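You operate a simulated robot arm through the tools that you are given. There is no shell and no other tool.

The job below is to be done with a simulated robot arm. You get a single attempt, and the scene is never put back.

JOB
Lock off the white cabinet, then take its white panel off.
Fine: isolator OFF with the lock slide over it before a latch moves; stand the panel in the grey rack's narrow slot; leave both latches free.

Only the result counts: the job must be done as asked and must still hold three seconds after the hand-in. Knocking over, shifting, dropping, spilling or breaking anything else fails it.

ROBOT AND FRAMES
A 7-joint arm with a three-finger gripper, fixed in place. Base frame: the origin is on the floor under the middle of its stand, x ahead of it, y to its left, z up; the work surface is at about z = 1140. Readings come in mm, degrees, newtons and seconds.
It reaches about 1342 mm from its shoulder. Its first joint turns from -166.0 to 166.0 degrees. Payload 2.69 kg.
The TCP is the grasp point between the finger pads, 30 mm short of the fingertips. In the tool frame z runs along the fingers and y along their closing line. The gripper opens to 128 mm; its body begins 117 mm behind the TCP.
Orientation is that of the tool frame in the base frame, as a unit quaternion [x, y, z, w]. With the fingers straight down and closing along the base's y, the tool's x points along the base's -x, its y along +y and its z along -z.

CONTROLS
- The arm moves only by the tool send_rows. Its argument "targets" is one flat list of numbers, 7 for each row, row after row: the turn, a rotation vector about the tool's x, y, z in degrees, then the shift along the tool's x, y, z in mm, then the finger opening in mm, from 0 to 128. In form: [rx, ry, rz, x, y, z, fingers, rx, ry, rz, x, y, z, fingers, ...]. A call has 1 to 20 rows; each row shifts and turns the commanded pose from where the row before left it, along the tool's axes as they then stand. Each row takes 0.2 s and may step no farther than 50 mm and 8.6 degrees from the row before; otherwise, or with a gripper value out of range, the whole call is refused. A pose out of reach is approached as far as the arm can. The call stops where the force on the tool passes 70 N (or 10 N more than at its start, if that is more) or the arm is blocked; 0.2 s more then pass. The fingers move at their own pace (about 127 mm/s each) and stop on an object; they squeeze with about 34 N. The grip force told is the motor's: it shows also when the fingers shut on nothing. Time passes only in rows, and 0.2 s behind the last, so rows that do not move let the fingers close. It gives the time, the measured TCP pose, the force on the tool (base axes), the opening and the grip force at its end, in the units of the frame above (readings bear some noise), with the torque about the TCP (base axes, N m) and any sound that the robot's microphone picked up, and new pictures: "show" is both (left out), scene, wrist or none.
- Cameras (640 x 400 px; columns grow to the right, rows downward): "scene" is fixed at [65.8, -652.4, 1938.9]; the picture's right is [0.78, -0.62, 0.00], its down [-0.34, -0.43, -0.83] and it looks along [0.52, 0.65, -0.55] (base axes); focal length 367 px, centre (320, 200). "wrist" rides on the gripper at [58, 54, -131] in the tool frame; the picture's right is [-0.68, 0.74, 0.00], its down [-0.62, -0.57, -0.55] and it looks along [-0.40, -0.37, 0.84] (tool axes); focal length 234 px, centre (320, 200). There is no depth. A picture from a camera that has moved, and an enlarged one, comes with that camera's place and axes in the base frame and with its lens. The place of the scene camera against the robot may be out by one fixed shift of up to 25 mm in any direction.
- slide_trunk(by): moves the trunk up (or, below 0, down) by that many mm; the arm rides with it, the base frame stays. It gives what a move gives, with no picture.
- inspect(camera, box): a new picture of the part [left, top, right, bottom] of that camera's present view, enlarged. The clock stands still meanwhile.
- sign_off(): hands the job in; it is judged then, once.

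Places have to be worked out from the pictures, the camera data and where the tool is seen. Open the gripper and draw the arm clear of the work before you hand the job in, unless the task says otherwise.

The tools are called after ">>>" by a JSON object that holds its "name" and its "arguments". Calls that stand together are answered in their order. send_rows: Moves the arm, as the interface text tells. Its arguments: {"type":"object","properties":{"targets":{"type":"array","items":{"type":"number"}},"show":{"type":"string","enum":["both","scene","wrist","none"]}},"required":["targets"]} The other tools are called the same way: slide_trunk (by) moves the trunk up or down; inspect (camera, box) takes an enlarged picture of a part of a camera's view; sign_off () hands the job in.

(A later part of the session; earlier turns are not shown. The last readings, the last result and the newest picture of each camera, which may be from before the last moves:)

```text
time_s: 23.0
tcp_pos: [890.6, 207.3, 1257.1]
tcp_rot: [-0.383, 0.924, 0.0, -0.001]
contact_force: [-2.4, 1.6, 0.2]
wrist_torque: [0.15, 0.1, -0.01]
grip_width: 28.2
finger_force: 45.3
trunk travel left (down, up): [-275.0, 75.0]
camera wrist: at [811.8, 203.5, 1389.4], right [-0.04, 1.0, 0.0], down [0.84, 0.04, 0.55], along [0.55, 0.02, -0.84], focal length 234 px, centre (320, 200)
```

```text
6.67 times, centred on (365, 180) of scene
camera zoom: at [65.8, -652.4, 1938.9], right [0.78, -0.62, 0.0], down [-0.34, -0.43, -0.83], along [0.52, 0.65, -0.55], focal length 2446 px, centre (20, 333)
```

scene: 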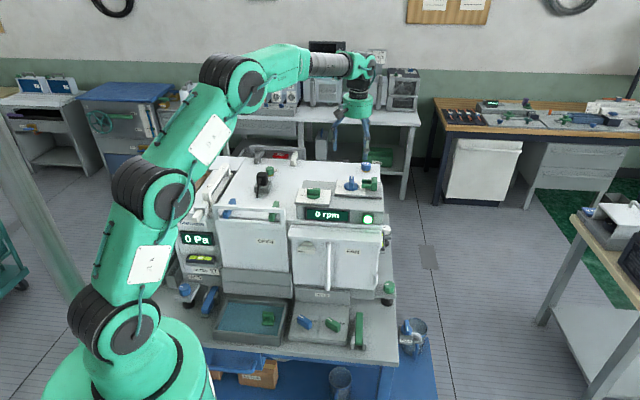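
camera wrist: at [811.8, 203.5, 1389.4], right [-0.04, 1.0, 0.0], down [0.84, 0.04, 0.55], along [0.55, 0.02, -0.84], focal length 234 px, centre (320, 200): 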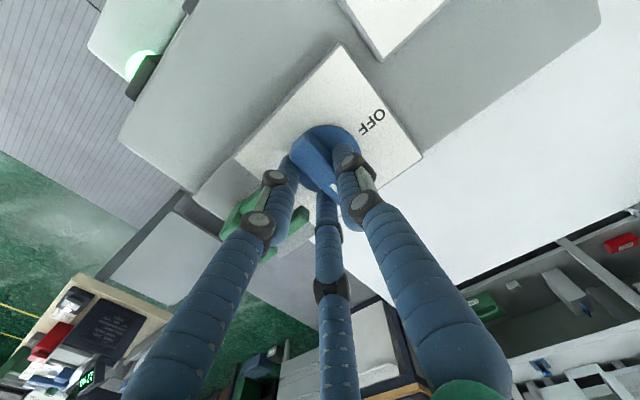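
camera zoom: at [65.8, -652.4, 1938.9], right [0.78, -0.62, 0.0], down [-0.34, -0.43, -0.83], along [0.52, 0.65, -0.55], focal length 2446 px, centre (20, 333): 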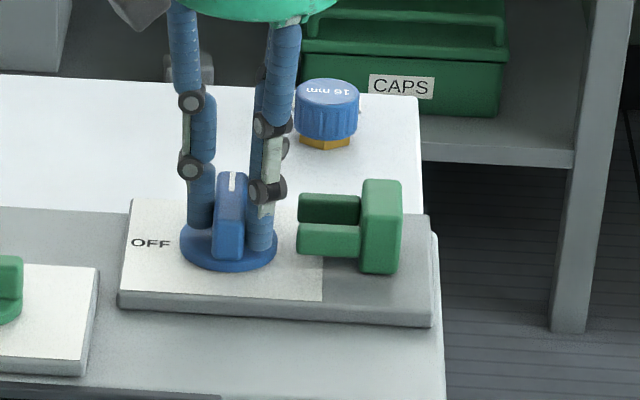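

Gripped at 28 mm with almost no side force. Now I turn it about the knob's own axis toward OFF, half way first.

>>> {"name": "send_rows", "arguments": {"targets": [0, 0, -8.2, -0.81, 0.06, 0, 20, 0, 0, -8.2, -0.81, 0.06, 0, 20, 0, 0, -8.2, -0.81, 0.06, 0, 20, 0, 0, -8.2, -0.81, 0.06, 0, 20, 0, 0, -8.2, -0.81, 0.06, 0, 20], "show": "both"}}

>>> {"name": "inspect", "arguments": {"camera": "scene", "box": [330, 150, 400, 210]}}

```text
time_s: 24.2
tcp_pos: [893.4, 211.4, 1258.1]
tcp_rot: [-0.682, 0.731, 0.0, 0.001]
contact_force: [6.6, -4.1, -2.2]
wrist_torque: [-0.34, 0.0, 0.03]
grip_width: 28.4
finger_force: 44.7
trunk travel left (down, up): [-275.0, 75.0]
camera wrist: at [835.8, 155.4, 1389.4], right [-0.69, 0.72, 0.0], down [0.61, 0.58, 0.55], along [0.4, 0.38, -0.84], focal length 234 px, centre (320, 200)
```

scene: 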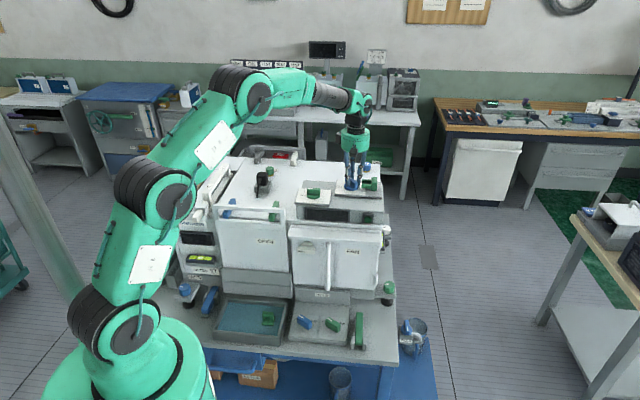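
wrist: 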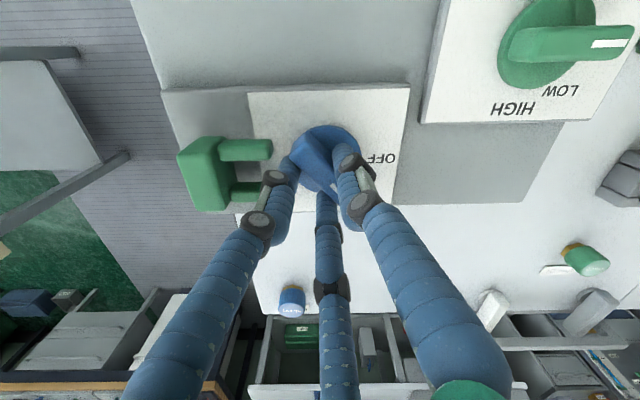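

```text
6.67 times, centred on (365, 180) of scene
camera zoom: at [65.8, -652.4, 1938.9], right [0.78, -0.62, 0.0], down [-0.34, -0.43, -0.83], along [0.52, 0.65, -0.55], focal length 2446 px, centre (20, 333)
```

zoom: 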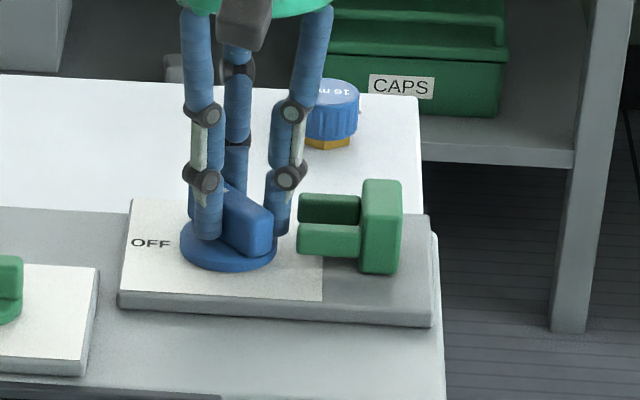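

The knob is turning and the displays have already gone dark. I continue the remaining 49°.

>>> {"name": "send_rows", "arguments": {"targets": [0, 0, -8.2, -0.81, 0.06, 0, 20, 0, 0, -8.2, -0.81, 0.06, 0, 20, 0, 0, -8.2, -0.81, 0.06, 0, 20, 0, 0, -8.2, -0.81, 0.06, 0, 20, 0, 0, -8.2, -0.81, 0.06, 0, 20, 0, 0, -8.0, -0.81, 0.06, 0, 20, 0, 0, 0, 0, 0, 0, 20], "show": "both"}}

>>> {"name": "inspect", "arguments": {"camera": "scene", "box": [330, 150, 400, 210]}}

>>> {"name": "inspect", "arguments": {"camera": "wrist", "box": [220, 60, 420, 260]}}

```text
time_s: 25.8
tcp_pos: [893.7, 214.7, 1257.7]
tcp_rot: [0.924, -0.381, 0.0, 0.0]
contact_force: [22.0, -4.6, 1.8]
wrist_torque: [-0.12, -0.32, -0.01]
grip_width: 28.1
finger_force: 45.3
trunk travel left (down, up): [-275.0, 75.0]
camera wrist: at [896.0, 135.5, 1389.4], right [-1.0, -0.04, 0.0], down [-0.04, 0.83, 0.55], along [-0.02, 0.55, -0.84], focal length 234 px, centre (320, 200)
```

scene: 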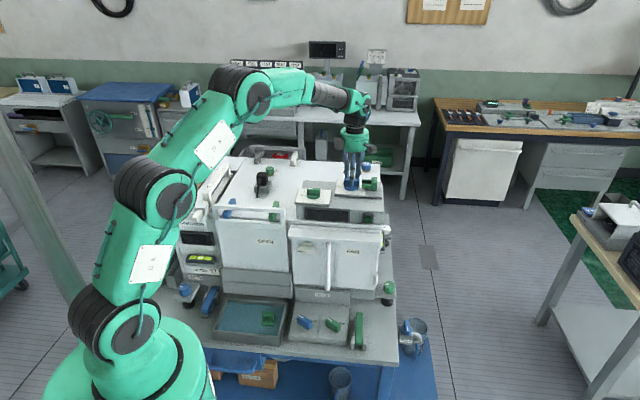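
wrist: 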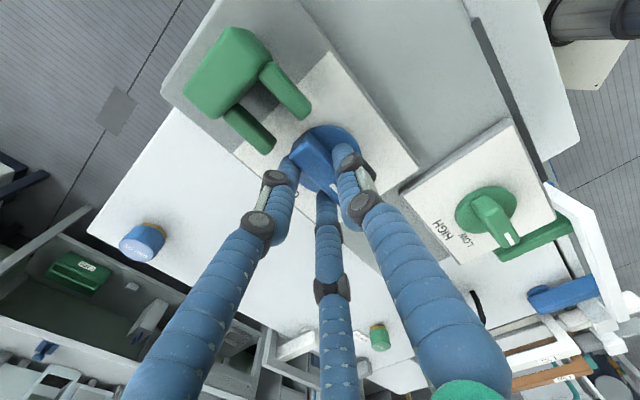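

```text
6.67 times, centred on (365, 180) of scene
camera zoom: at [65.8, -652.4, 1938.9], right [0.78, -0.62, 0.0], down [-0.34, -0.43, -0.83], along [0.52, 0.65, -0.55], focal length 2446 px, centre (20, 333)
```

zoom: 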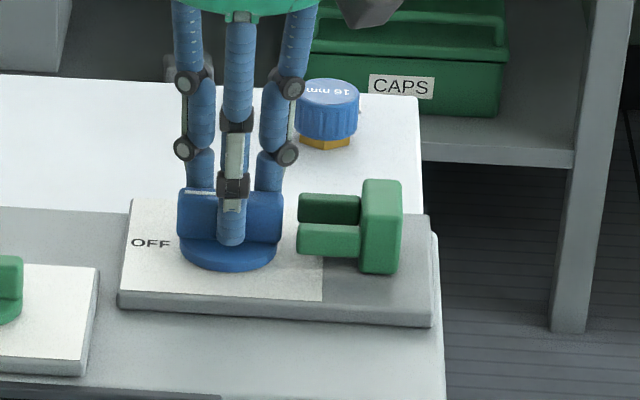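

```text
2.00 times, centred on (320, 160) of wrist
camera zoom: at [896.0, 135.5, 1389.4], right [-1.0, -0.04, 0.0], down [-0.04, 0.83, 0.55], along [-0.02, 0.55, -0.84], focal length 468 px, centre (320, 280)
```

zoom: 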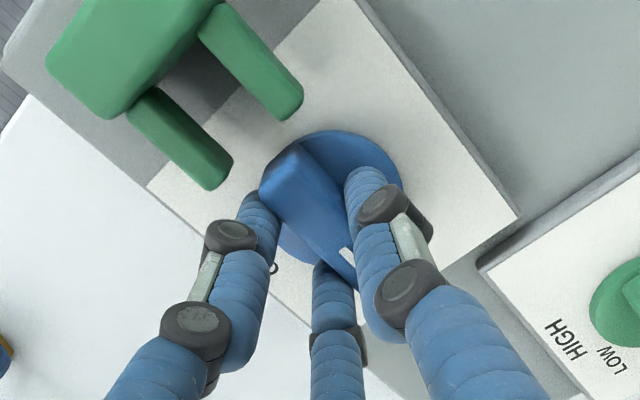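

The handle now lies toward OFF. I release it slightly and rise straight up to check the knob and the fork.

>>> {"name": "send_rows", "arguments": {"targets": [0, 0, 0, 0, 0, 0, 45, 0, 0, 0, 0, 0, 0, 45, 0, 0, 0, 0, 0, -25, 45, 0, 0, 0, 0, 0, -35, 45, 0, 0, 0, 0, 0, -35, 45, 0, 0, 0, 0, 0, -35, 128, 0, 0, 0, 0, 0, 0, 128], "show": "wrist"}}

>>> {"name": "inspect", "arguments": {"camera": "scene", "box": [280, 150, 400, 240]}}

>>> {"name": "inspect", "arguments": {"camera": "wrist", "box": [200, 40, 440, 200]}}

```text
time_s: 27.4
tcp_pos: [891.5, 215.7, 1387.2]
tcp_rot: [0.924, -0.382, 0.001, -0.001]
contact_force: [-0.8, -0.3, -0.6]
wrist_torque: [-0.02, 0.0, 0.02]
grip_width: 127.9
finger_force: 0.2
trunk travel left (down, up): [-275.0, 75.0]
camera wrist: at [895.2, 136.9, 1518.4], right [-1.0, -0.04, 0.0], down [-0.04, 0.84, 0.55], along [-0.02, 0.55, -0.84], focal length 234 px, centre (320, 200)
```

wrist: 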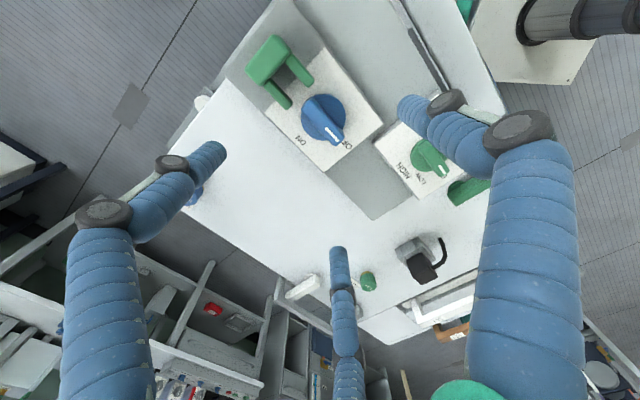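

```text
4.44 times, centred on (340, 195) of scene
camera zoom: at [65.8, -652.4, 1938.9], right [0.78, -0.62, 0.0], down [-0.34, -0.43, -0.83], along [0.52, 0.65, -0.55], focal length 1631 px, centre (231, 222)
```

zoom: 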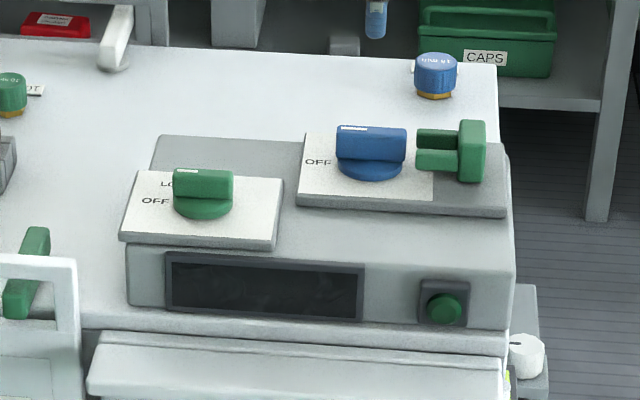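

```text
2.50 times, centred on (320, 120) of wrist
camera zoom: at [895.2, 136.9, 1518.4], right [-1.0, -0.04, 0.0], down [-0.04, 0.84, 0.55], along [-0.02, 0.55, -0.84], focal length 585 px, centre (320, 400)
```

zoom: 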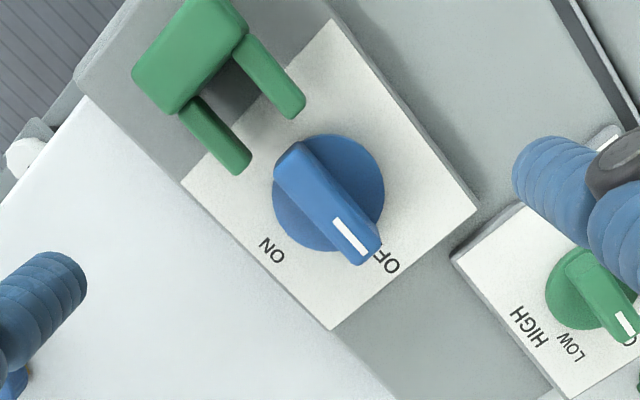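

Isolator is OFF and the displays are dark. Next I close the fingers and come down on the outer side of the green fork, to push it over the handle.

>>> {"name": "send_rows", "arguments": {"targets": [0, 0, 0, 46.5, 3.9, 0, 0, 0, 0, 0, 46.5, 3.9, 0, 0, 0, 0, 0, 46.5, 3.9, 0, 0, 0, 0, 0, 0, 0, 35, 0, 0, 0, 0, 0, 0, 35, 0, 0, 0, 0, 0, 0, 30, 0], "show": "both"}}

>>> {"name": "inspect", "arguments": {"camera": "scene", "box": [330, 140, 410, 210]}}

>>> {"name": "inspect", "arguments": {"camera": "wrist", "box": [220, 100, 420, 300]}}

```text
time_s: 28.8
tcp_pos: [983.7, 109.9, 1284.0]
tcp_rot: [0.924, -0.383, 0.0, 0.0]
contact_force: [-0.4, -1.3, -1.0]
wrist_torque: [-0.01, 0.05, -0.05]
grip_width: 2.3
finger_force: 31.6
trunk travel left (down, up): [-275.0, 75.0]
camera wrist: at [986.4, 30.3, 1416.9], right [-1.0, -0.04, 0.0], down [-0.04, 0.84, 0.55], along [-0.02, 0.55, -0.84], focal length 234 px, centre (320, 200)
```

scene: 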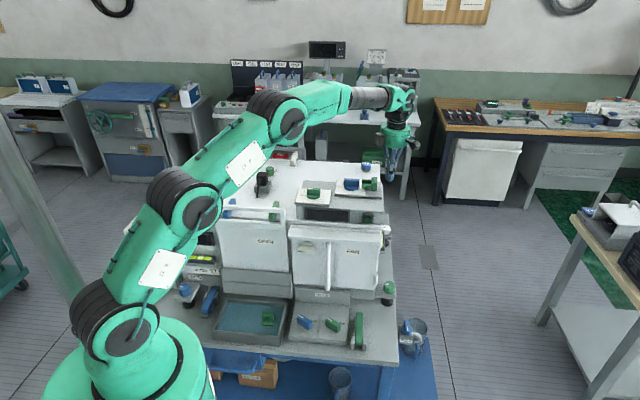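
wrist: 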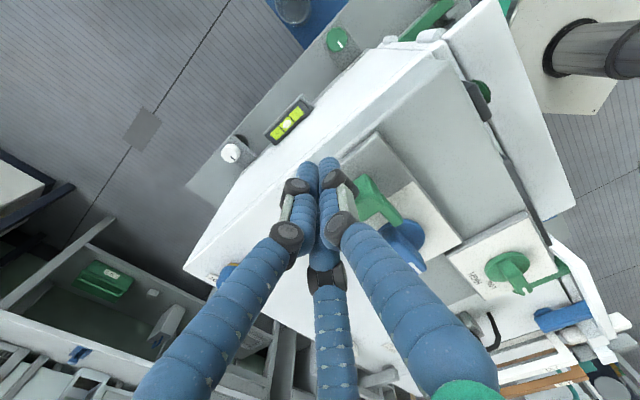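

```text
5.71 times, centred on (370, 175) of scene
camera zoom: at [65.8, -652.4, 1938.9], right [0.78, -0.62, 0.0], down [-0.34, -0.43, -0.83], along [0.52, 0.65, -0.55], focal length 2097 px, centre (34, 343)
```

zoom: 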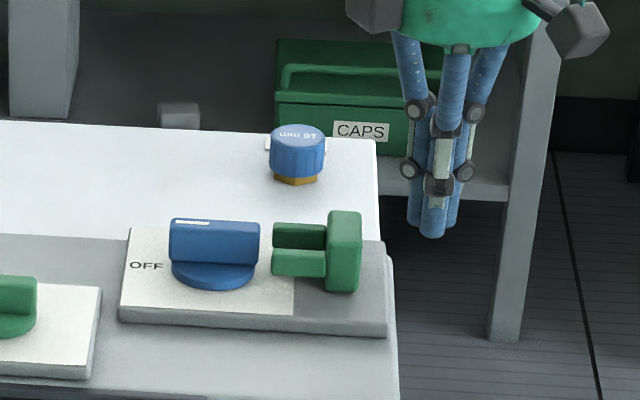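

```text
2.00 times, centred on (320, 200) of wrist
camera zoom: at [986.4, 30.3, 1416.9], right [-1.0, -0.04, 0.0], down [-0.04, 0.84, 0.55], along [-0.02, 0.55, -0.84], focal length 468 px, centre (320, 200)
```

zoom: 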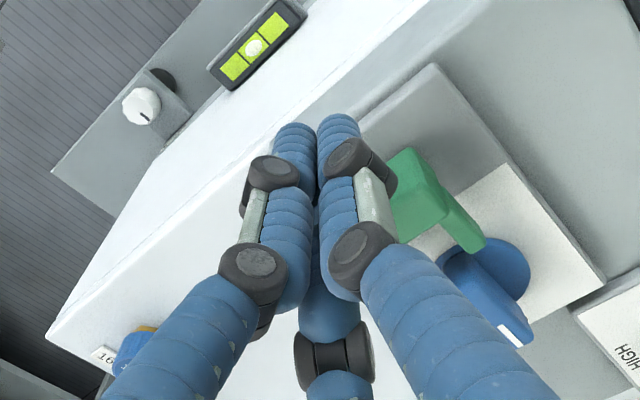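

>>> {"name": "send_rows", "arguments": {"targets": [0, 0, 0, 0, 0, 15, 0, 0, 0, 0, 0, 0, 15, 0, 0, 0, 0, -8, 0, 0, 0, 0, 0, 0, -8, 0, 0, 0], "show": "none"}}

>>> {"name": "inspect", "arguments": {"camera": "scene", "box": [330, 140, 410, 210]}}

>>> {"name": "inspect", "arguments": {"camera": "wrist", "box": [220, 100, 420, 300]}}

```text
time_s: 29.8
tcp_pos: [970.6, 120.5, 1257.9]
tcp_rot: [0.924, -0.383, 0.0, 0.0]
contact_force: [-0.2, 0.2, 0.0]
wrist_torque: [0.0, 0.0, -0.03]
grip_width: 2.0
finger_force: 31.0
trunk travel left (down, up): [-275.0, 75.0]
```

```text
5.71 times, centred on (370, 175) of scene
camera zoom: at [65.8, -652.4, 1938.9], right [0.78, -0.62, 0.0], down [-0.34, -0.43, -0.83], along [0.52, 0.65, -0.55], focal length 2097 px, centre (34, 343)
```

zoom: 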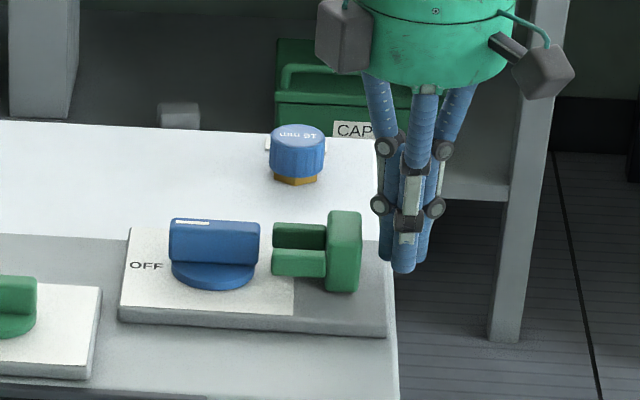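

```text
2.00 times, centred on (320, 200) of wrist
camera zoom: at [974.1, 41.1, 1390.0], right [-1.0, -0.04, 0.0], down [-0.04, 0.84, 0.55], along [-0.02, 0.55, -0.84], focal length 468 px, centre (320, 200)
```

zoom: 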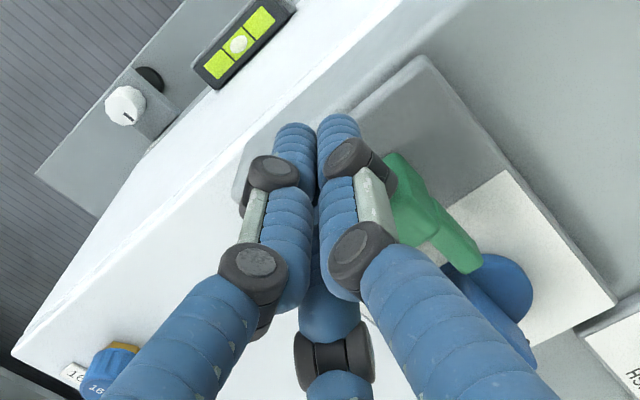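

>>> {"name": "send_rows", "arguments": {"targets": [0, 0, 0, -6, 0, 0, 0, 0, 0, 0, -6, 0, 0, 0, 0, 0, 0, -6, 0, 0, 0], "show": "none"}}

>>> {"name": "inspect", "arguments": {"camera": "scene", "box": [330, 140, 410, 210]}}

```text
time_s: 30.6
tcp_pos: [957.9, 133.9, 1258.1]
tcp_rot: [0.924, -0.382, 0.001, 0.0]
contact_force: [-0.1, 0.2, 0.8]
wrist_torque: [0.01, 0.0, 0.0]
grip_width: 2.0
finger_force: 31.2
trunk travel left (down, up): [-275.0, 75.0]
```

```text
5.71 times, centred on (370, 175) of scene
camera zoom: at [65.8, -652.4, 1938.9], right [0.78, -0.62, 0.0], down [-0.34, -0.43, -0.83], along [0.52, 0.65, -0.55], focal length 2097 px, centre (34, 343)
```

zoom: 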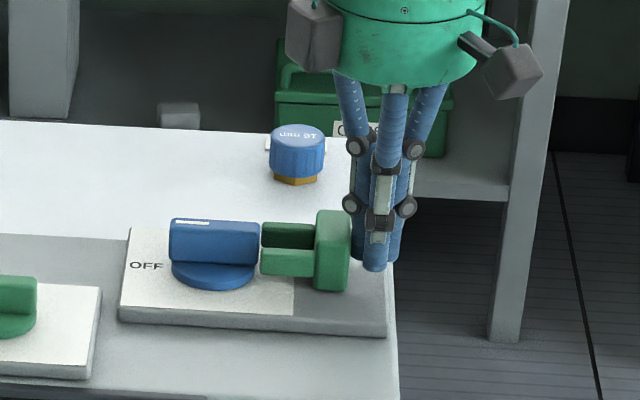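

The fork slides easily and lines up with the handle. I keep pushing it over.

>>> {"name": "send_rows", "arguments": {"targets": [0, 0, 0, -6, 0, 0, 0, 0, 0, 0, -6, 0, 0, 0, 0, 0, 0, -6, 0, 0, 0, 0, 0, 0, -6, 0, 0, 0], "show": "none"}}

>>> {"name": "inspect", "arguments": {"camera": "scene", "box": [330, 140, 410, 210]}}

>>> {"name": "inspect", "arguments": {"camera": "wrist", "box": [220, 100, 420, 300]}}

```text
time_s: 31.6
tcp_pos: [941.1, 148.8, 1258.0]
tcp_rot: [0.924, -0.383, 0.001, 0.001]
contact_force: [4.7, -3.2, 0.4]
wrist_torque: [-0.02, 0.02, -0.05]
grip_width: 2.0
finger_force: 32.1
trunk travel left (down, up): [-275.0, 75.0]
```

```text
5.71 times, centred on (370, 175) of scene
camera zoom: at [65.8, -652.4, 1938.9], right [0.78, -0.62, 0.0], down [-0.34, -0.43, -0.83], along [0.52, 0.65, -0.55], focal length 2097 px, centre (34, 343)
```

zoom: 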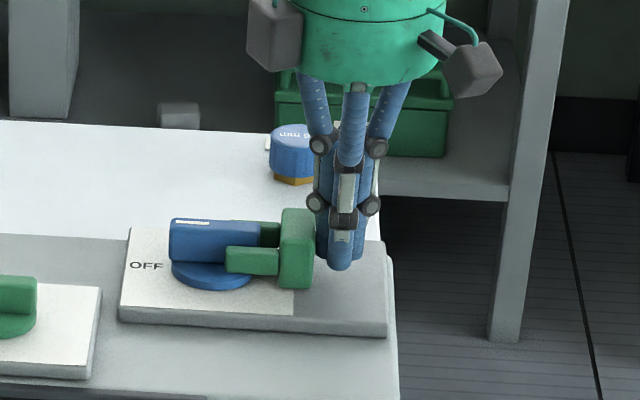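

```text
2.00 times, centred on (320, 200) of wrist
camera zoom: at [943.8, 69.3, 1389.8], right [-1.0, -0.04, 0.0], down [-0.04, 0.84, 0.55], along [-0.02, 0.55, -0.84], focal length 468 px, centre (320, 200)
```

zoom: 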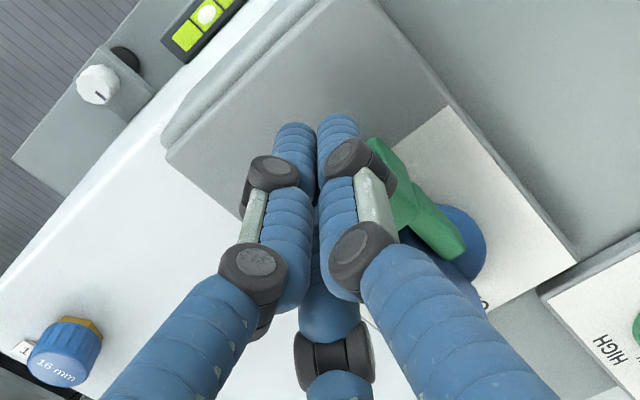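

>>> {"name": "send_rows", "arguments": {"targets": [0, 0, 0, -5, 0, 0, 0, 0, 0, 0, -5, 0, 0, 0, 0, 0, 0, -4, 0, 0, 0], "show": "none"}}

>>> {"name": "inspect", "arguments": {"camera": "scene", "box": [330, 140, 410, 210]}}

```text
time_s: 32.4
tcp_pos: [938.7, 149.2, 1258.8]
tcp_rot: [0.922, -0.386, 0.006, -0.001]
contact_force: [26.2, -20.8, -5.1]
wrist_torque: [-0.28, -0.09, -0.23]
grip_width: 1.9
finger_force: 31.7
trunk travel left (down, up): [-275.0, 75.0]
stopped in row 3: the force on the tool passed its limit at 75 N (the readings are from after the stop); the commanded pose is now the measured one
```

```text
5.71 times, centred on (370, 175) of scene
camera zoom: at [65.8, -652.4, 1938.9], right [0.78, -0.62, 0.0], down [-0.34, -0.43, -0.83], along [0.52, 0.65, -0.55], focal length 2097 px, centre (34, 343)
```

zoom: 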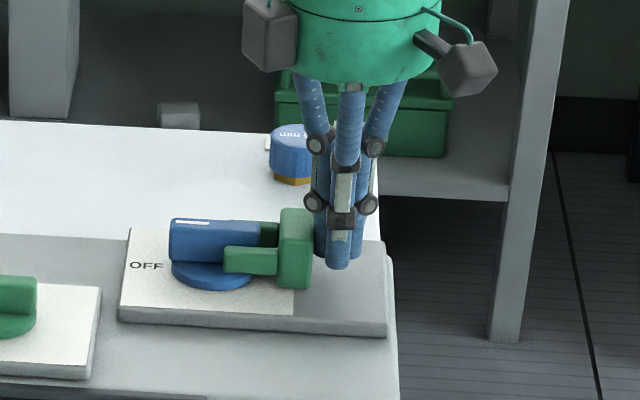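

The slide hit its end stop (75 N) with both prongs around the OFF handle. I back away and rise, then look at it.

>>> {"name": "send_rows", "arguments": {"targets": [0, 0, 0, 10, 0, 0, 0, -0.37, -0.59, 0, 10, 0, 0, 0, 0, 0, 0, 0, 0, -40, 0, 0, 0, 0, 0, 0, -45, 0, 0, 0, 0, 0, 0, -45, 128, 0, 0, 0, -30, 20, 0, 128, 0, 0, 0, 0, 0, 0, 128], "show": "both"}}

>>> {"name": "inspect", "arguments": {"camera": "scene", "box": [330, 150, 400, 210]}}

>>> {"name": "inspect", "arguments": {"camera": "wrist", "box": [240, 60, 440, 220]}}

```text
time_s: 34.0
tcp_pos: [909.7, 145.3, 1389.3]
tcp_rot: [0.923, -0.384, -0.001, 0.001]
contact_force: [-0.1, 0.3, 0.4]
wrist_torque: [-0.02, -0.04, 0.0]
grip_width: 128.0
finger_force: 0.0
trunk travel left (down, up): [-275.0, 75.0]
camera wrist: at [913.8, 65.9, 1521.3], right [-1.0, -0.04, 0.0], down [-0.03, 0.84, 0.55], along [-0.02, 0.55, -0.84], focal length 234 px, centre (320, 200)
```

scene: 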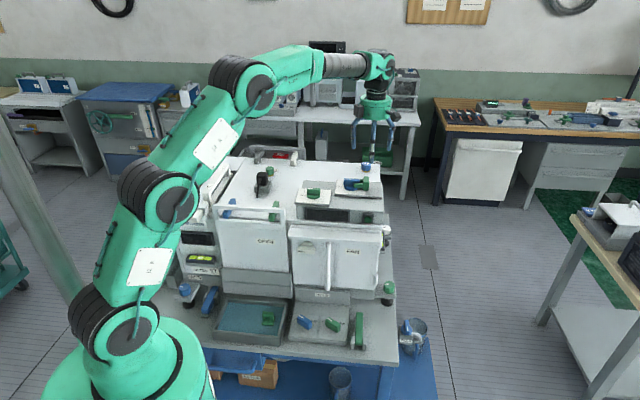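
wrist: 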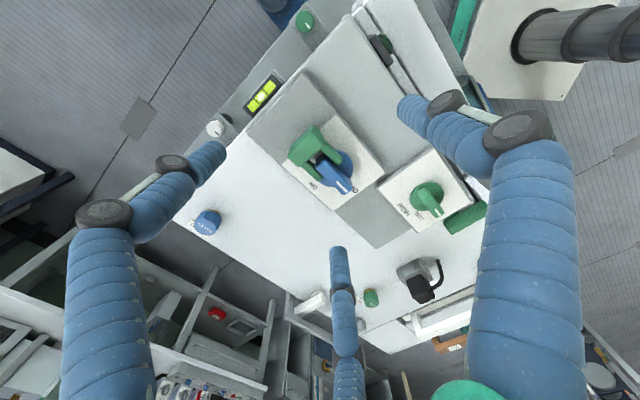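

```text
6.67 times, centred on (365, 180) of scene
camera zoom: at [65.8, -652.4, 1938.9], right [0.78, -0.62, 0.0], down [-0.34, -0.43, -0.83], along [0.52, 0.65, -0.55], focal length 2446 px, centre (20, 333)
```

zoom: 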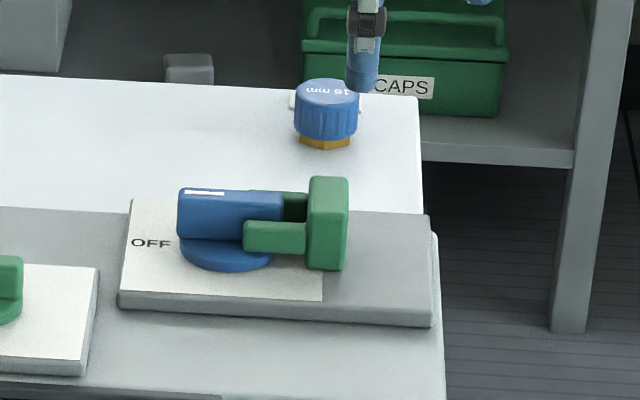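

```text
2.50 times, centred on (340, 140) of wrist
camera zoom: at [913.8, 65.9, 1521.3], right [-1.0, -0.04, 0.0], down [-0.03, 0.84, 0.55], along [-0.02, 0.55, -0.84], focal length 585 px, centre (270, 350)
```

zoom: 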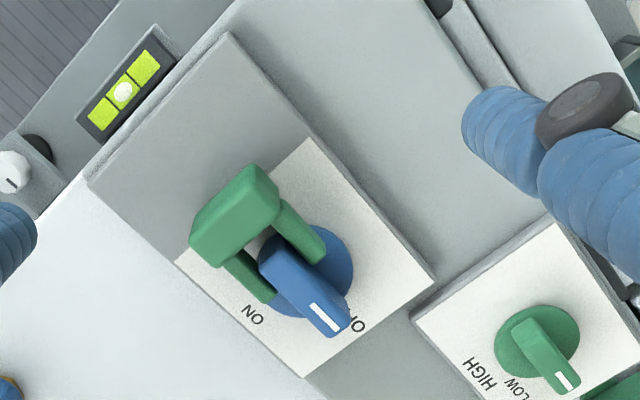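

The isolator is OFF and locked. Now I turn the tool back and fly over to the two latch bars to measure them from above.

>>> {"name": "send_rows", "arguments": {"targets": [0, 0, 8.2, 0, 0, 0, 128, 0, 0, 8.2, 0, 0, 0, 128, 0, 0, 8.2, 0, 0, 0, 128, 0, 0, 8.2, 0, 0, 0, 128, 0, 0, 8.2, 0, 0, 0, 128, 0, 0, 8.2, 0, 0, 0, 128, 0, 0, 8.2, 0, 0, 0, 128, 0, 0, 8.2, 0, 0, 0, 128, 0, 0, 8.2, 0, 0, 0, 128, 0, 0, 8.0, 0, 0, 0, 128, 0, 0, 8.0, 0, 0, 0, 128, 0, 0, 0, 6, 47.9, 0, 128, 0, 0, 0, 6, 47.9, 0, 128, 0, 0, 0, 6, 47.9, 0, 128, 0, 0, 0, 6, 47.9, 0, 128, 0, 0, 0, 6, 47.9, 0, 128, 0, 0, 0, 6, 47.9, 0, 128, 0, 0, 0, 6, 47.9, 0, 128, 0, 0, 0, 6, 47.9, 0, 128, 0, 0, 0, 6, 47.9, 0, 128], "show": "wrist"}}

>>> {"name": "inspect", "arguments": {"camera": "wrist", "box": [180, 20, 420, 200]}}

```text
time_s: 38.2
tcp_pos: [571.5, 415.5, 1391.7]
tcp_rot: [-0.382, 0.924, 0.0, -0.001]
contact_force: [-0.1, -0.5, 0.4]
wrist_torque: [-0.01, -0.03, -0.05]
grip_width: 128.1
finger_force: 0.0
trunk travel left (down, up): [-275.0, 75.0]
camera wrist: at [491.7, 410.9, 1523.7], right [-0.04, 1.0, 0.0], down [0.84, 0.04, 0.55], along [0.55, 0.02, -0.84], focal length 234 px, centre (320, 200)
```

wrist: 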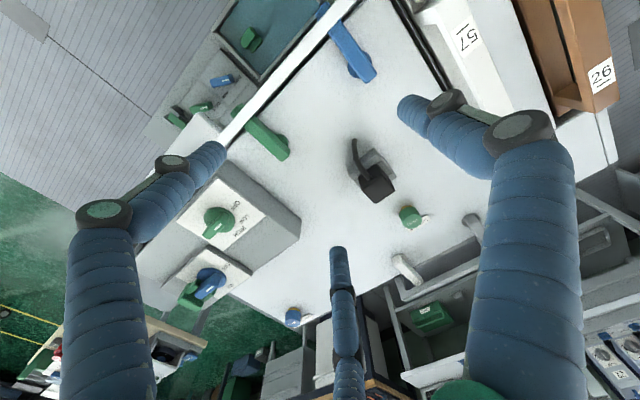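

```text
2.22 times, centred on (300, 110) of wrist
camera zoom: at [491.7, 410.9, 1523.7], right [-0.04, 1.0, 0.0], down [0.84, 0.04, 0.55], along [0.55, 0.02, -0.84], focal length 520 px, centre (364, 400)
```

zoom: 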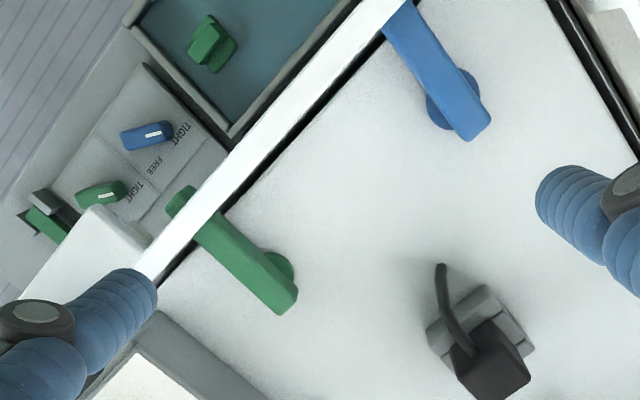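

The latch bars' tops are at z≈1163, blue back end ≈(523,481), green ≈(642,358), pivots about 65 mm behind the panel. The panel handle bar is near z≈1192. I come over the blue bar at a safe height, fingers part-closed, to check alignment.

>>> {"name": "send_rows", "arguments": {"targets": [0, 0, 0, 3.4, 18.8, 33, 45, 0, 0, 0, 3.4, 18.8, 33, 45, 0, 0, 0, 3.4, 18.8, 33, 45, 0, 0, 0, 3.4, 18.8, 33, 45, 0, 0, 0, 0, 0, 0, 45], "show": "both"}}

>>> {"name": "inspect", "arguments": {"camera": "wrist", "box": [220, 60, 420, 260]}}

>>> {"name": "inspect", "arguments": {"camera": "scene", "box": [180, 140, 300, 230]}}

```text
time_s: 39.4
tcp_pos: [508.5, 458.4, 1259.9]
tcp_rot: [-0.383, 0.924, 0.0, 0.0]
contact_force: [-0.8, -0.1, -0.6]
wrist_torque: [-0.06, 0.0, -0.03]
grip_width: 45.1
finger_force: 0.0
trunk travel left (down, up): [-275.0, 75.0]
camera wrist: at [428.9, 455.3, 1391.3], right [-0.04, 1.0, 0.0], down [0.84, 0.04, 0.55], along [0.55, 0.02, -0.84], focal length 234 px, centre (320, 200)
```

scene: 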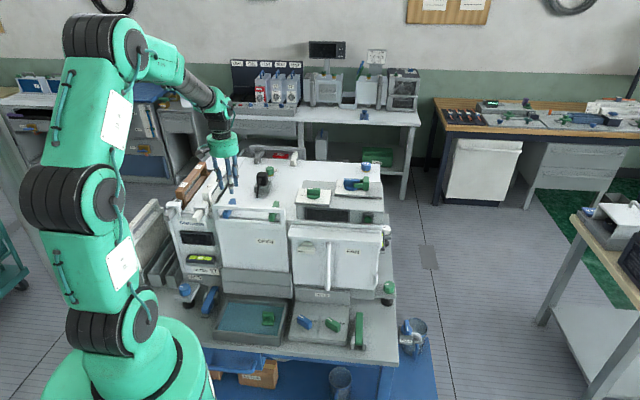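
wrist: 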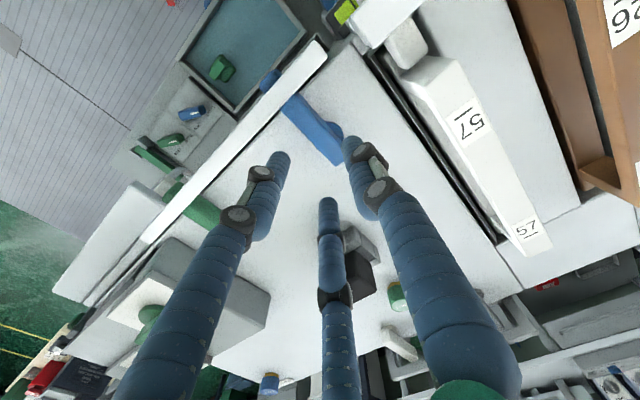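

```text
2.00 times, centred on (320, 160) of wrist
camera zoom: at [428.9, 455.3, 1391.3], right [-0.04, 1.0, 0.0], down [0.84, 0.04, 0.55], along [0.55, 0.02, -0.84], focal length 468 px, centre (320, 280)
```

zoom: 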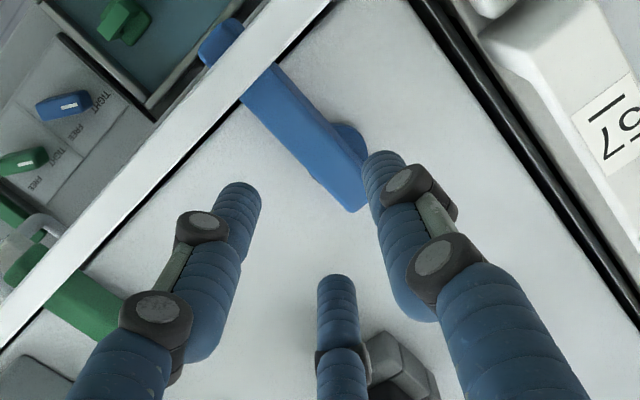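

```text
4.44 times, centred on (240, 185) of scene
camera zoom: at [65.8, -652.4, 1938.9], right [0.78, -0.62, 0.0], down [-0.34, -0.43, -0.83], along [0.52, 0.65, -0.55], focal length 1631 px, centre (676, 267)
```

zoom: 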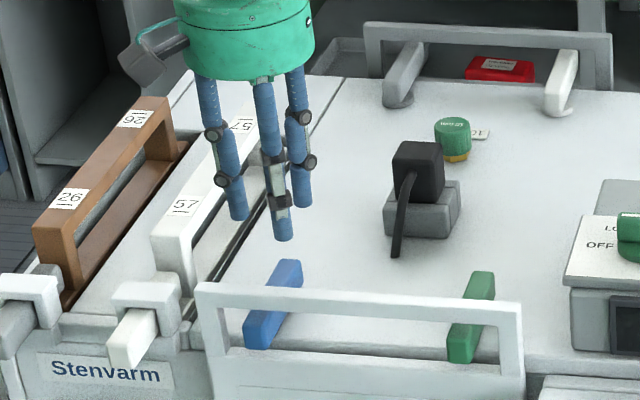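

>>> {"name": "send_rows", "arguments": {"targets": [0, 0, 0, 0, -3, 24, 45, 0, 0, 0, 0, 0, 22, 45, 0, 0, 0, 0, 0, 18, 45, 0, 0, 0, 0, 0, 0, 45], "show": "wrist"}}

>>> {"name": "inspect", "arguments": {"camera": "wrist", "box": [220, 60, 420, 260]}}

>>> {"name": "inspect", "arguments": {"camera": "scene", "box": [200, 170, 280, 230]}}

```text
time_s: 40.4
tcp_pos: [509.0, 457.1, 1197.5]
tcp_rot: [-0.384, 0.923, 0.0, -0.001]
contact_force: [-0.5, 0.7, 0.0]
wrist_torque: [0.02, 0.0, 0.01]
grip_width: 45.3
finger_force: 0.0
trunk travel left (down, up): [-275.0, 75.0]
camera wrist: at [429.7, 453.0, 1328.4], right [-0.04, 1.0, 0.0], down [0.84, 0.04, 0.55], along [0.55, 0.02, -0.84], focal length 234 px, centre (320, 200)
```

wrist: 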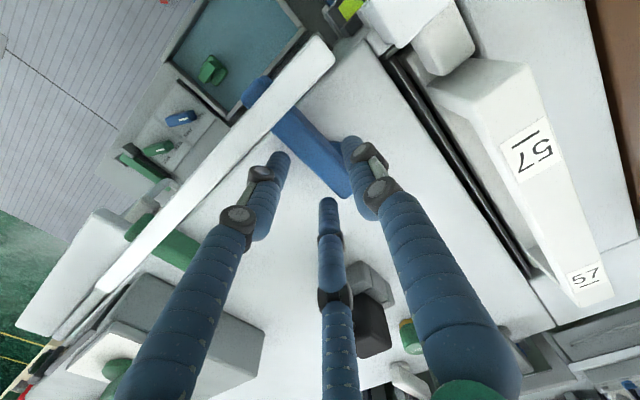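

```text
2.00 times, centred on (320, 160) of wrist
camera zoom: at [429.7, 453.0, 1328.4], right [-0.04, 1.0, 0.0], down [0.84, 0.04, 0.55], along [0.55, 0.02, -0.84], focal length 468 px, centre (320, 280)
```

zoom: 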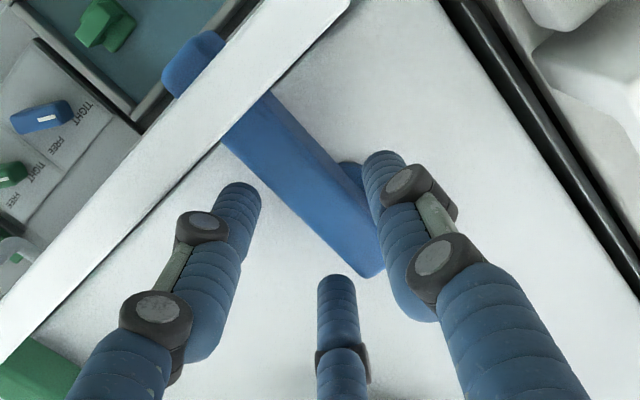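

```text
6.67 times, centred on (240, 200) of scene
camera zoom: at [65.8, -652.4, 1938.9], right [0.78, -0.62, 0.0], down [-0.34, -0.43, -0.83], along [0.52, 0.65, -0.55], focal length 2446 px, centre (853, 200)
```

zoom: 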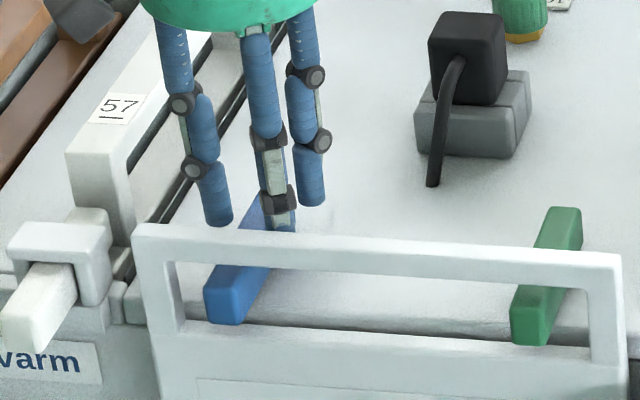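

The bar's pivot boss lies near D=681, almost under the gripper. I shift a few millimetres to centre on it, lower a little more and close on the bar.

>>> {"name": "send_rows", "arguments": {"targets": [0, 0, 0, 5, -3, 4, 45, 0, 0, 0, 0, 0, 4, 45, 0, 0, 0, 0, 0, 0, 45], "show": "none"}}

>>> {"name": "send_rows", "arguments": {"targets": [0, 0, 0, 0, 0, 0, 35, 0, 0, 0, 0, 0, 0, 20, 0, 0, 0, 0, 0, 0, 20], "show": "wrist"}}

>>> {"name": "inspect", "arguments": {"camera": "scene", "box": [200, 170, 280, 230]}}

>>> {"name": "inspect", "arguments": {"camera": "wrist", "box": [220, 60, 420, 260]}}

```text
time_s: 41.2
tcp_pos: [507.7, 448.9, 1188.2]
tcp_rot: [-0.384, 0.923, 0.001, -0.001]
contact_force: [-0.9, 0.1, -0.2]
wrist_torque: [-0.01, 0.0, 0.0]
grip_width: 45.0
finger_force: 0.1
trunk travel left (down, up): [-275.0, 75.0]
```

```text
time_s: 42.0
tcp_pos: [504.8, 452.3, 1187.7]
tcp_rot: [-0.383, 0.924, 0.0, -0.002]
contact_force: [-31.8, 34.5, -5.2]
wrist_torque: [1.14, 0.77, 0.61]
grip_width: 31.4
finger_force: 44.6
trunk travel left (down, up): [-275.0, 75.0]
camera wrist: at [425.6, 449.2, 1319.9], right [-0.04, 1.0, 0.0], down [0.84, 0.04, 0.55], along [0.55, 0.02, -0.84], focal length 234 px, centre (320, 200)
```

wrist: 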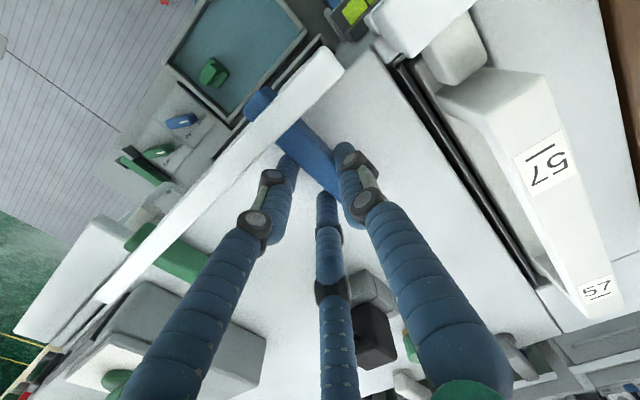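

```text
6.67 times, centred on (240, 200) of scene
camera zoom: at [65.8, -652.4, 1938.9], right [0.78, -0.62, 0.0], down [-0.34, -0.43, -0.83], along [0.52, 0.65, -0.55], focal length 2446 px, centre (853, 200)
```

zoom: 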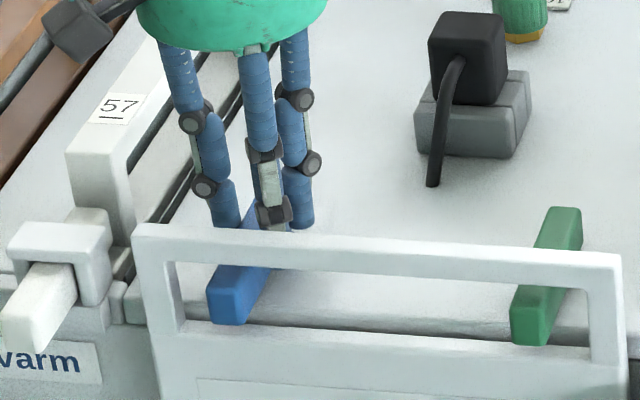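

```text
2.00 times, centred on (320, 160) of wrist
camera zoom: at [425.6, 449.2, 1319.9], right [-0.04, 1.0, 0.0], down [0.84, 0.04, 0.55], along [0.55, 0.02, -0.84], focal length 468 px, centre (320, 280)
```

zoom: 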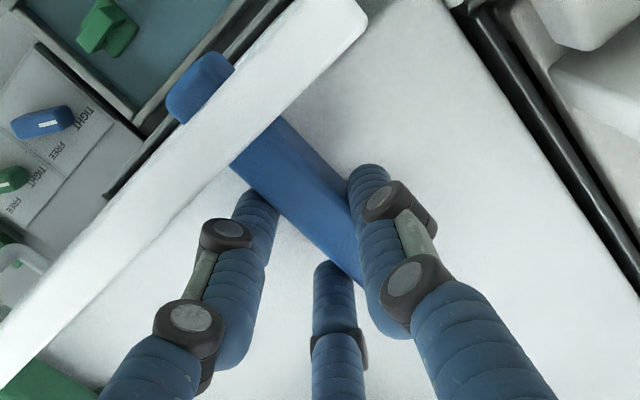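

The side force (47 N toward −w) says the hand sits too far to the inner side, so I shift it along the closing line until the grip balances.

>>> {"name": "send_rows", "arguments": {"targets": [0, 0, 0, 0, 2, 0, 20, 0, 0, 0, 0, 1.5, 0, 20, 0, 0, 0, 0, 0, 0, 20], "show": "none"}}

```text
time_s: 42.8
tcp_pos: [504.5, 452.9, 1187.2]
tcp_rot: [-0.384, 0.923, 0.0, -0.001]
contact_force: [-15.7, 22.4, -4.5]
wrist_torque: [0.62, 0.36, 0.35]
grip_width: 31.2
finger_force: 45.3
trunk travel left (down, up): [-275.0, 75.0]
```

>>> {"name": "send_rows", "arguments": {"targets": [0, 0, 0, 0, 2, 0, 20, 0, 0, 0, 0, 1.5, 0, 20, 0, 0, 0, 0, 0, 0, 20], "show": "none"}}

>>> {"name": "inspect", "arguments": {"camera": "wrist", "box": [220, 60, 420, 260]}}

```text
time_s: 43.6
tcp_pos: [504.7, 453.3, 1188.0]
tcp_rot: [-0.383, 0.924, 0.0, -0.002]
contact_force: [11.8, -2.0, -5.3]
wrist_torque: [-0.08, -0.32, -0.17]
grip_width: 30.6
finger_force: 45.2
trunk travel left (down, up): [-275.0, 75.0]
```

```text
2.00 times, centred on (320, 160) of wrist
camera zoom: at [425.1, 449.6, 1319.9], right [-0.04, 1.0, 0.0], down [0.84, 0.04, 0.55], along [0.55, 0.02, -0.84], focal length 468 px, centre (320, 280)
```

zoom: 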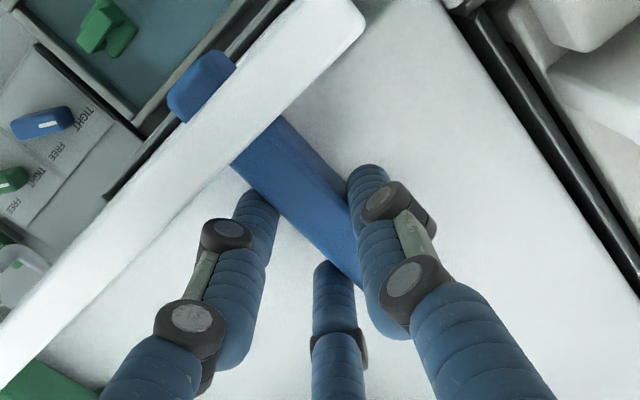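

The grip is balanced now. I try turning the blue latch inward about its pivot by 16° and watch the force.

>>> {"name": "send_rows", "arguments": {"targets": [0, 0, -8, -0.95, -1.61, 0, 20, 0, 0, -8, -0.95, -1.61, 0, 20], "show": "wrist"}}

>>> {"name": "inspect", "arguments": {"camera": "scene", "box": [200, 170, 280, 230]}}

```text
time_s: 44.2
tcp_pos: [509.1, 452.3, 1186.8]
tcp_rot: [-0.508, 0.861, 0.001, -0.001]
contact_force: [25.5, -9.5, -3.5]
wrist_torque: [-1.4, 0.02, -0.39]
grip_width: 30.7
finger_force: 44.9
trunk travel left (down, up): [-275.0, 75.0]
camera wrist: at [433.5, 426.6, 1319.9], right [-0.32, 0.95, 0.0], down [0.79, 0.27, 0.55], along [0.52, 0.17, -0.84], focal length 234 px, centre (320, 200)
```

wrist: 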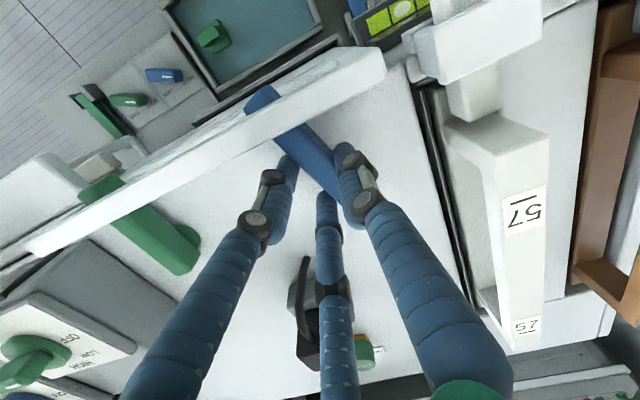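

```text
6.67 times, centred on (240, 200) of scene
camera zoom: at [65.8, -652.4, 1938.9], right [0.78, -0.62, 0.0], down [-0.34, -0.43, -0.83], along [0.52, 0.65, -0.55], focal length 2446 px, centre (853, 200)
```

zoom: 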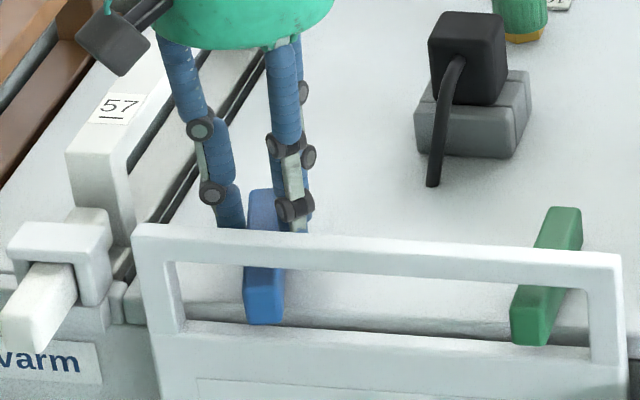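

The blue latch turns freely. I continue in stages with a small correction to relieve the side load.

>>> {"name": "send_rows", "arguments": {"targets": [0, 0, -8, -0.5, -3.0, 0, 20, 0, 0, -8, -0.95, -1.61, 0, 20, 0, 0, -8, -0.95, -1.61, 0, 20], "show": "none"}}

>>> {"name": "inspect", "arguments": {"camera": "scene", "box": [200, 170, 280, 230]}}

```text
time_s: 45.0
tcp_pos: [515.8, 451.8, 1187.5]
tcp_rot: [-0.677, 0.736, 0.001, 0.0]
contact_force: [27.6, -4.3, -5.3]
wrist_torque: [-1.27, -0.59, -0.41]
grip_width: 30.7
finger_force: 45.1
trunk travel left (down, up): [-275.0, 75.0]
```

```text
6.67 times, centred on (240, 200) of scene
camera zoom: at [65.8, -652.4, 1938.9], right [0.78, -0.62, 0.0], down [-0.34, -0.43, -0.83], along [0.52, 0.65, -0.55], focal length 2446 px, centre (853, 200)
```

zoom: 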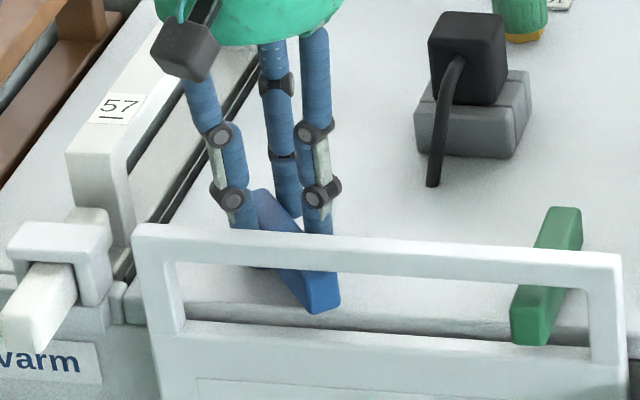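

>>> {"name": "send_rows", "arguments": {"targets": [0, 0, -8, -0.98, -4.5, 0, 20, 0, 0, -8, -0.98, -2.03, 0, 20, 0, 0, -8, -0.98, -2.03, 0, 20], "show": "none"}}

>>> {"name": "inspect", "arguments": {"camera": "scene", "box": [200, 170, 280, 230]}}

```text
time_s: 45.8
tcp_pos: [521.8, 455.7, 1187.5]
tcp_rot: [0.815, -0.58, -0.001, 0.002]
contact_force: [5.8, -1.6, -3.7]
wrist_torque: [-0.27, -0.2, -0.07]
grip_width: 30.8
finger_force: 45.0
trunk travel left (down, up): [-275.0, 75.0]
```

```text
6.67 times, centred on (240, 200) of scene
camera zoom: at [65.8, -652.4, 1938.9], right [0.78, -0.62, 0.0], down [-0.34, -0.43, -0.83], along [0.52, 0.65, -0.55], focal length 2446 px, centre (853, 200)
```

zoom: 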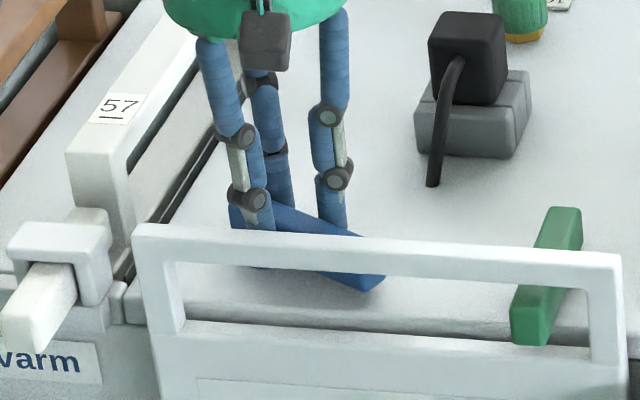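

>>> {"name": "send_rows", "arguments": {"targets": [0, 0, -8.4, -0.98, -2.1, 0, 20, 0, 0, -8.4, -0.98, -2.1, 0, 20, 0, 0, -8.4, -0.98, -2.1, 0, 20, 0, 0, 0, 0, 0, 0, 20], "show": "wrist"}}

>>> {"name": "inspect", "arguments": {"camera": "scene", "box": [200, 170, 280, 230]}}

```text
time_s: 46.8
tcp_pos: [525.1, 462.3, 1188.6]
tcp_rot: [0.921, -0.389, -0.001, 0.001]
contact_force: [-3.4, 5.2, -5.5]
wrist_torque: [0.13, 0.11, -0.02]
grip_width: 30.7
finger_force: 44.8
trunk travel left (down, up): [-275.0, 75.0]
camera wrist: at [527.7, 381.9, 1319.7], right [-1.0, -0.03, 0.0], down [-0.02, 0.84, 0.55], along [-0.02, 0.55, -0.84], focal length 234 px, centre (320, 200)
```

wrist: 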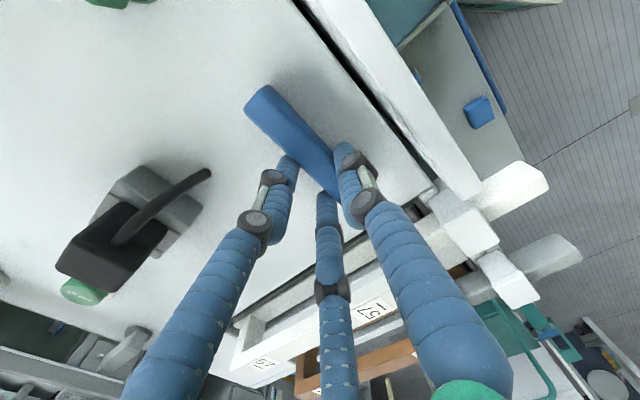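

```text
6.67 times, centred on (240, 200) of scene
camera zoom: at [65.8, -652.4, 1938.9], right [0.78, -0.62, 0.0], down [-0.34, -0.43, -0.83], along [0.52, 0.65, -0.55], focal length 2446 px, centre (853, 200)
```

zoom: 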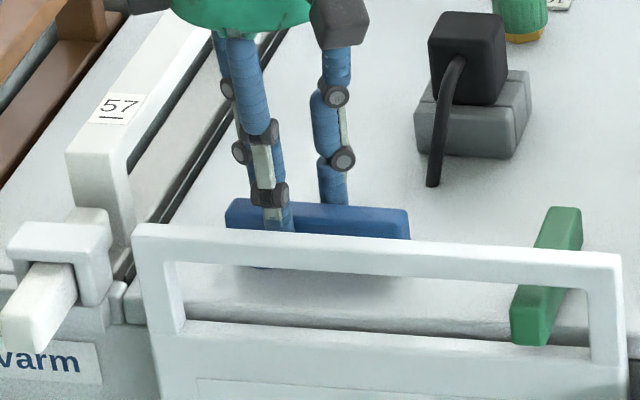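

The blue latch is now parallel to the panel. Both bars swung fully inward would nearly meet, so I turn blue a little past 90° to make room for the green one.

>>> {"name": "send_rows", "arguments": {"targets": [0, 0, -7, -0.85, -1.8, 0, 20, 0, 0, -7, -0.85, -1.8, 0, 20, 0, 0, 0, 0, 0, 0, 20], "show": "none"}}

>>> {"name": "inspect", "arguments": {"camera": "scene", "box": [200, 170, 280, 230]}}

```text
time_s: 47.6
tcp_pos: [526.0, 464.9, 1187.9]
tcp_rot: [0.962, -0.272, -0.001, 0.0]
contact_force: [2.0, 1.4, -1.9]
wrist_torque: [0.24, 0.39, -3.53]
grip_width: 37.6
finger_force: 45.7
trunk travel left (down, up): [-275.0, 75.0]
```

```text
6.67 times, centred on (240, 200) of scene
camera zoom: at [65.8, -652.4, 1938.9], right [0.78, -0.62, 0.0], down [-0.34, -0.43, -0.83], along [0.52, 0.65, -0.55], focal length 2446 px, centre (853, 200)
```

zoom: 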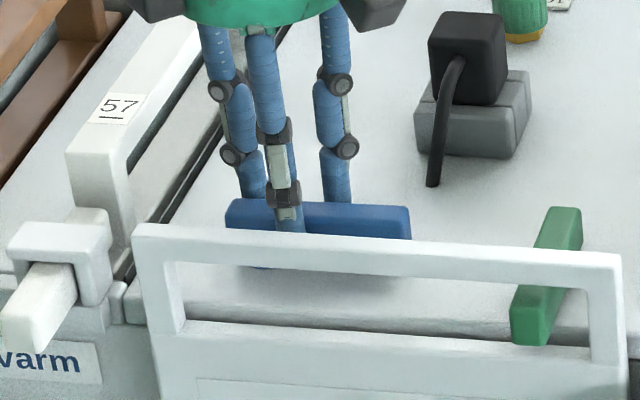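

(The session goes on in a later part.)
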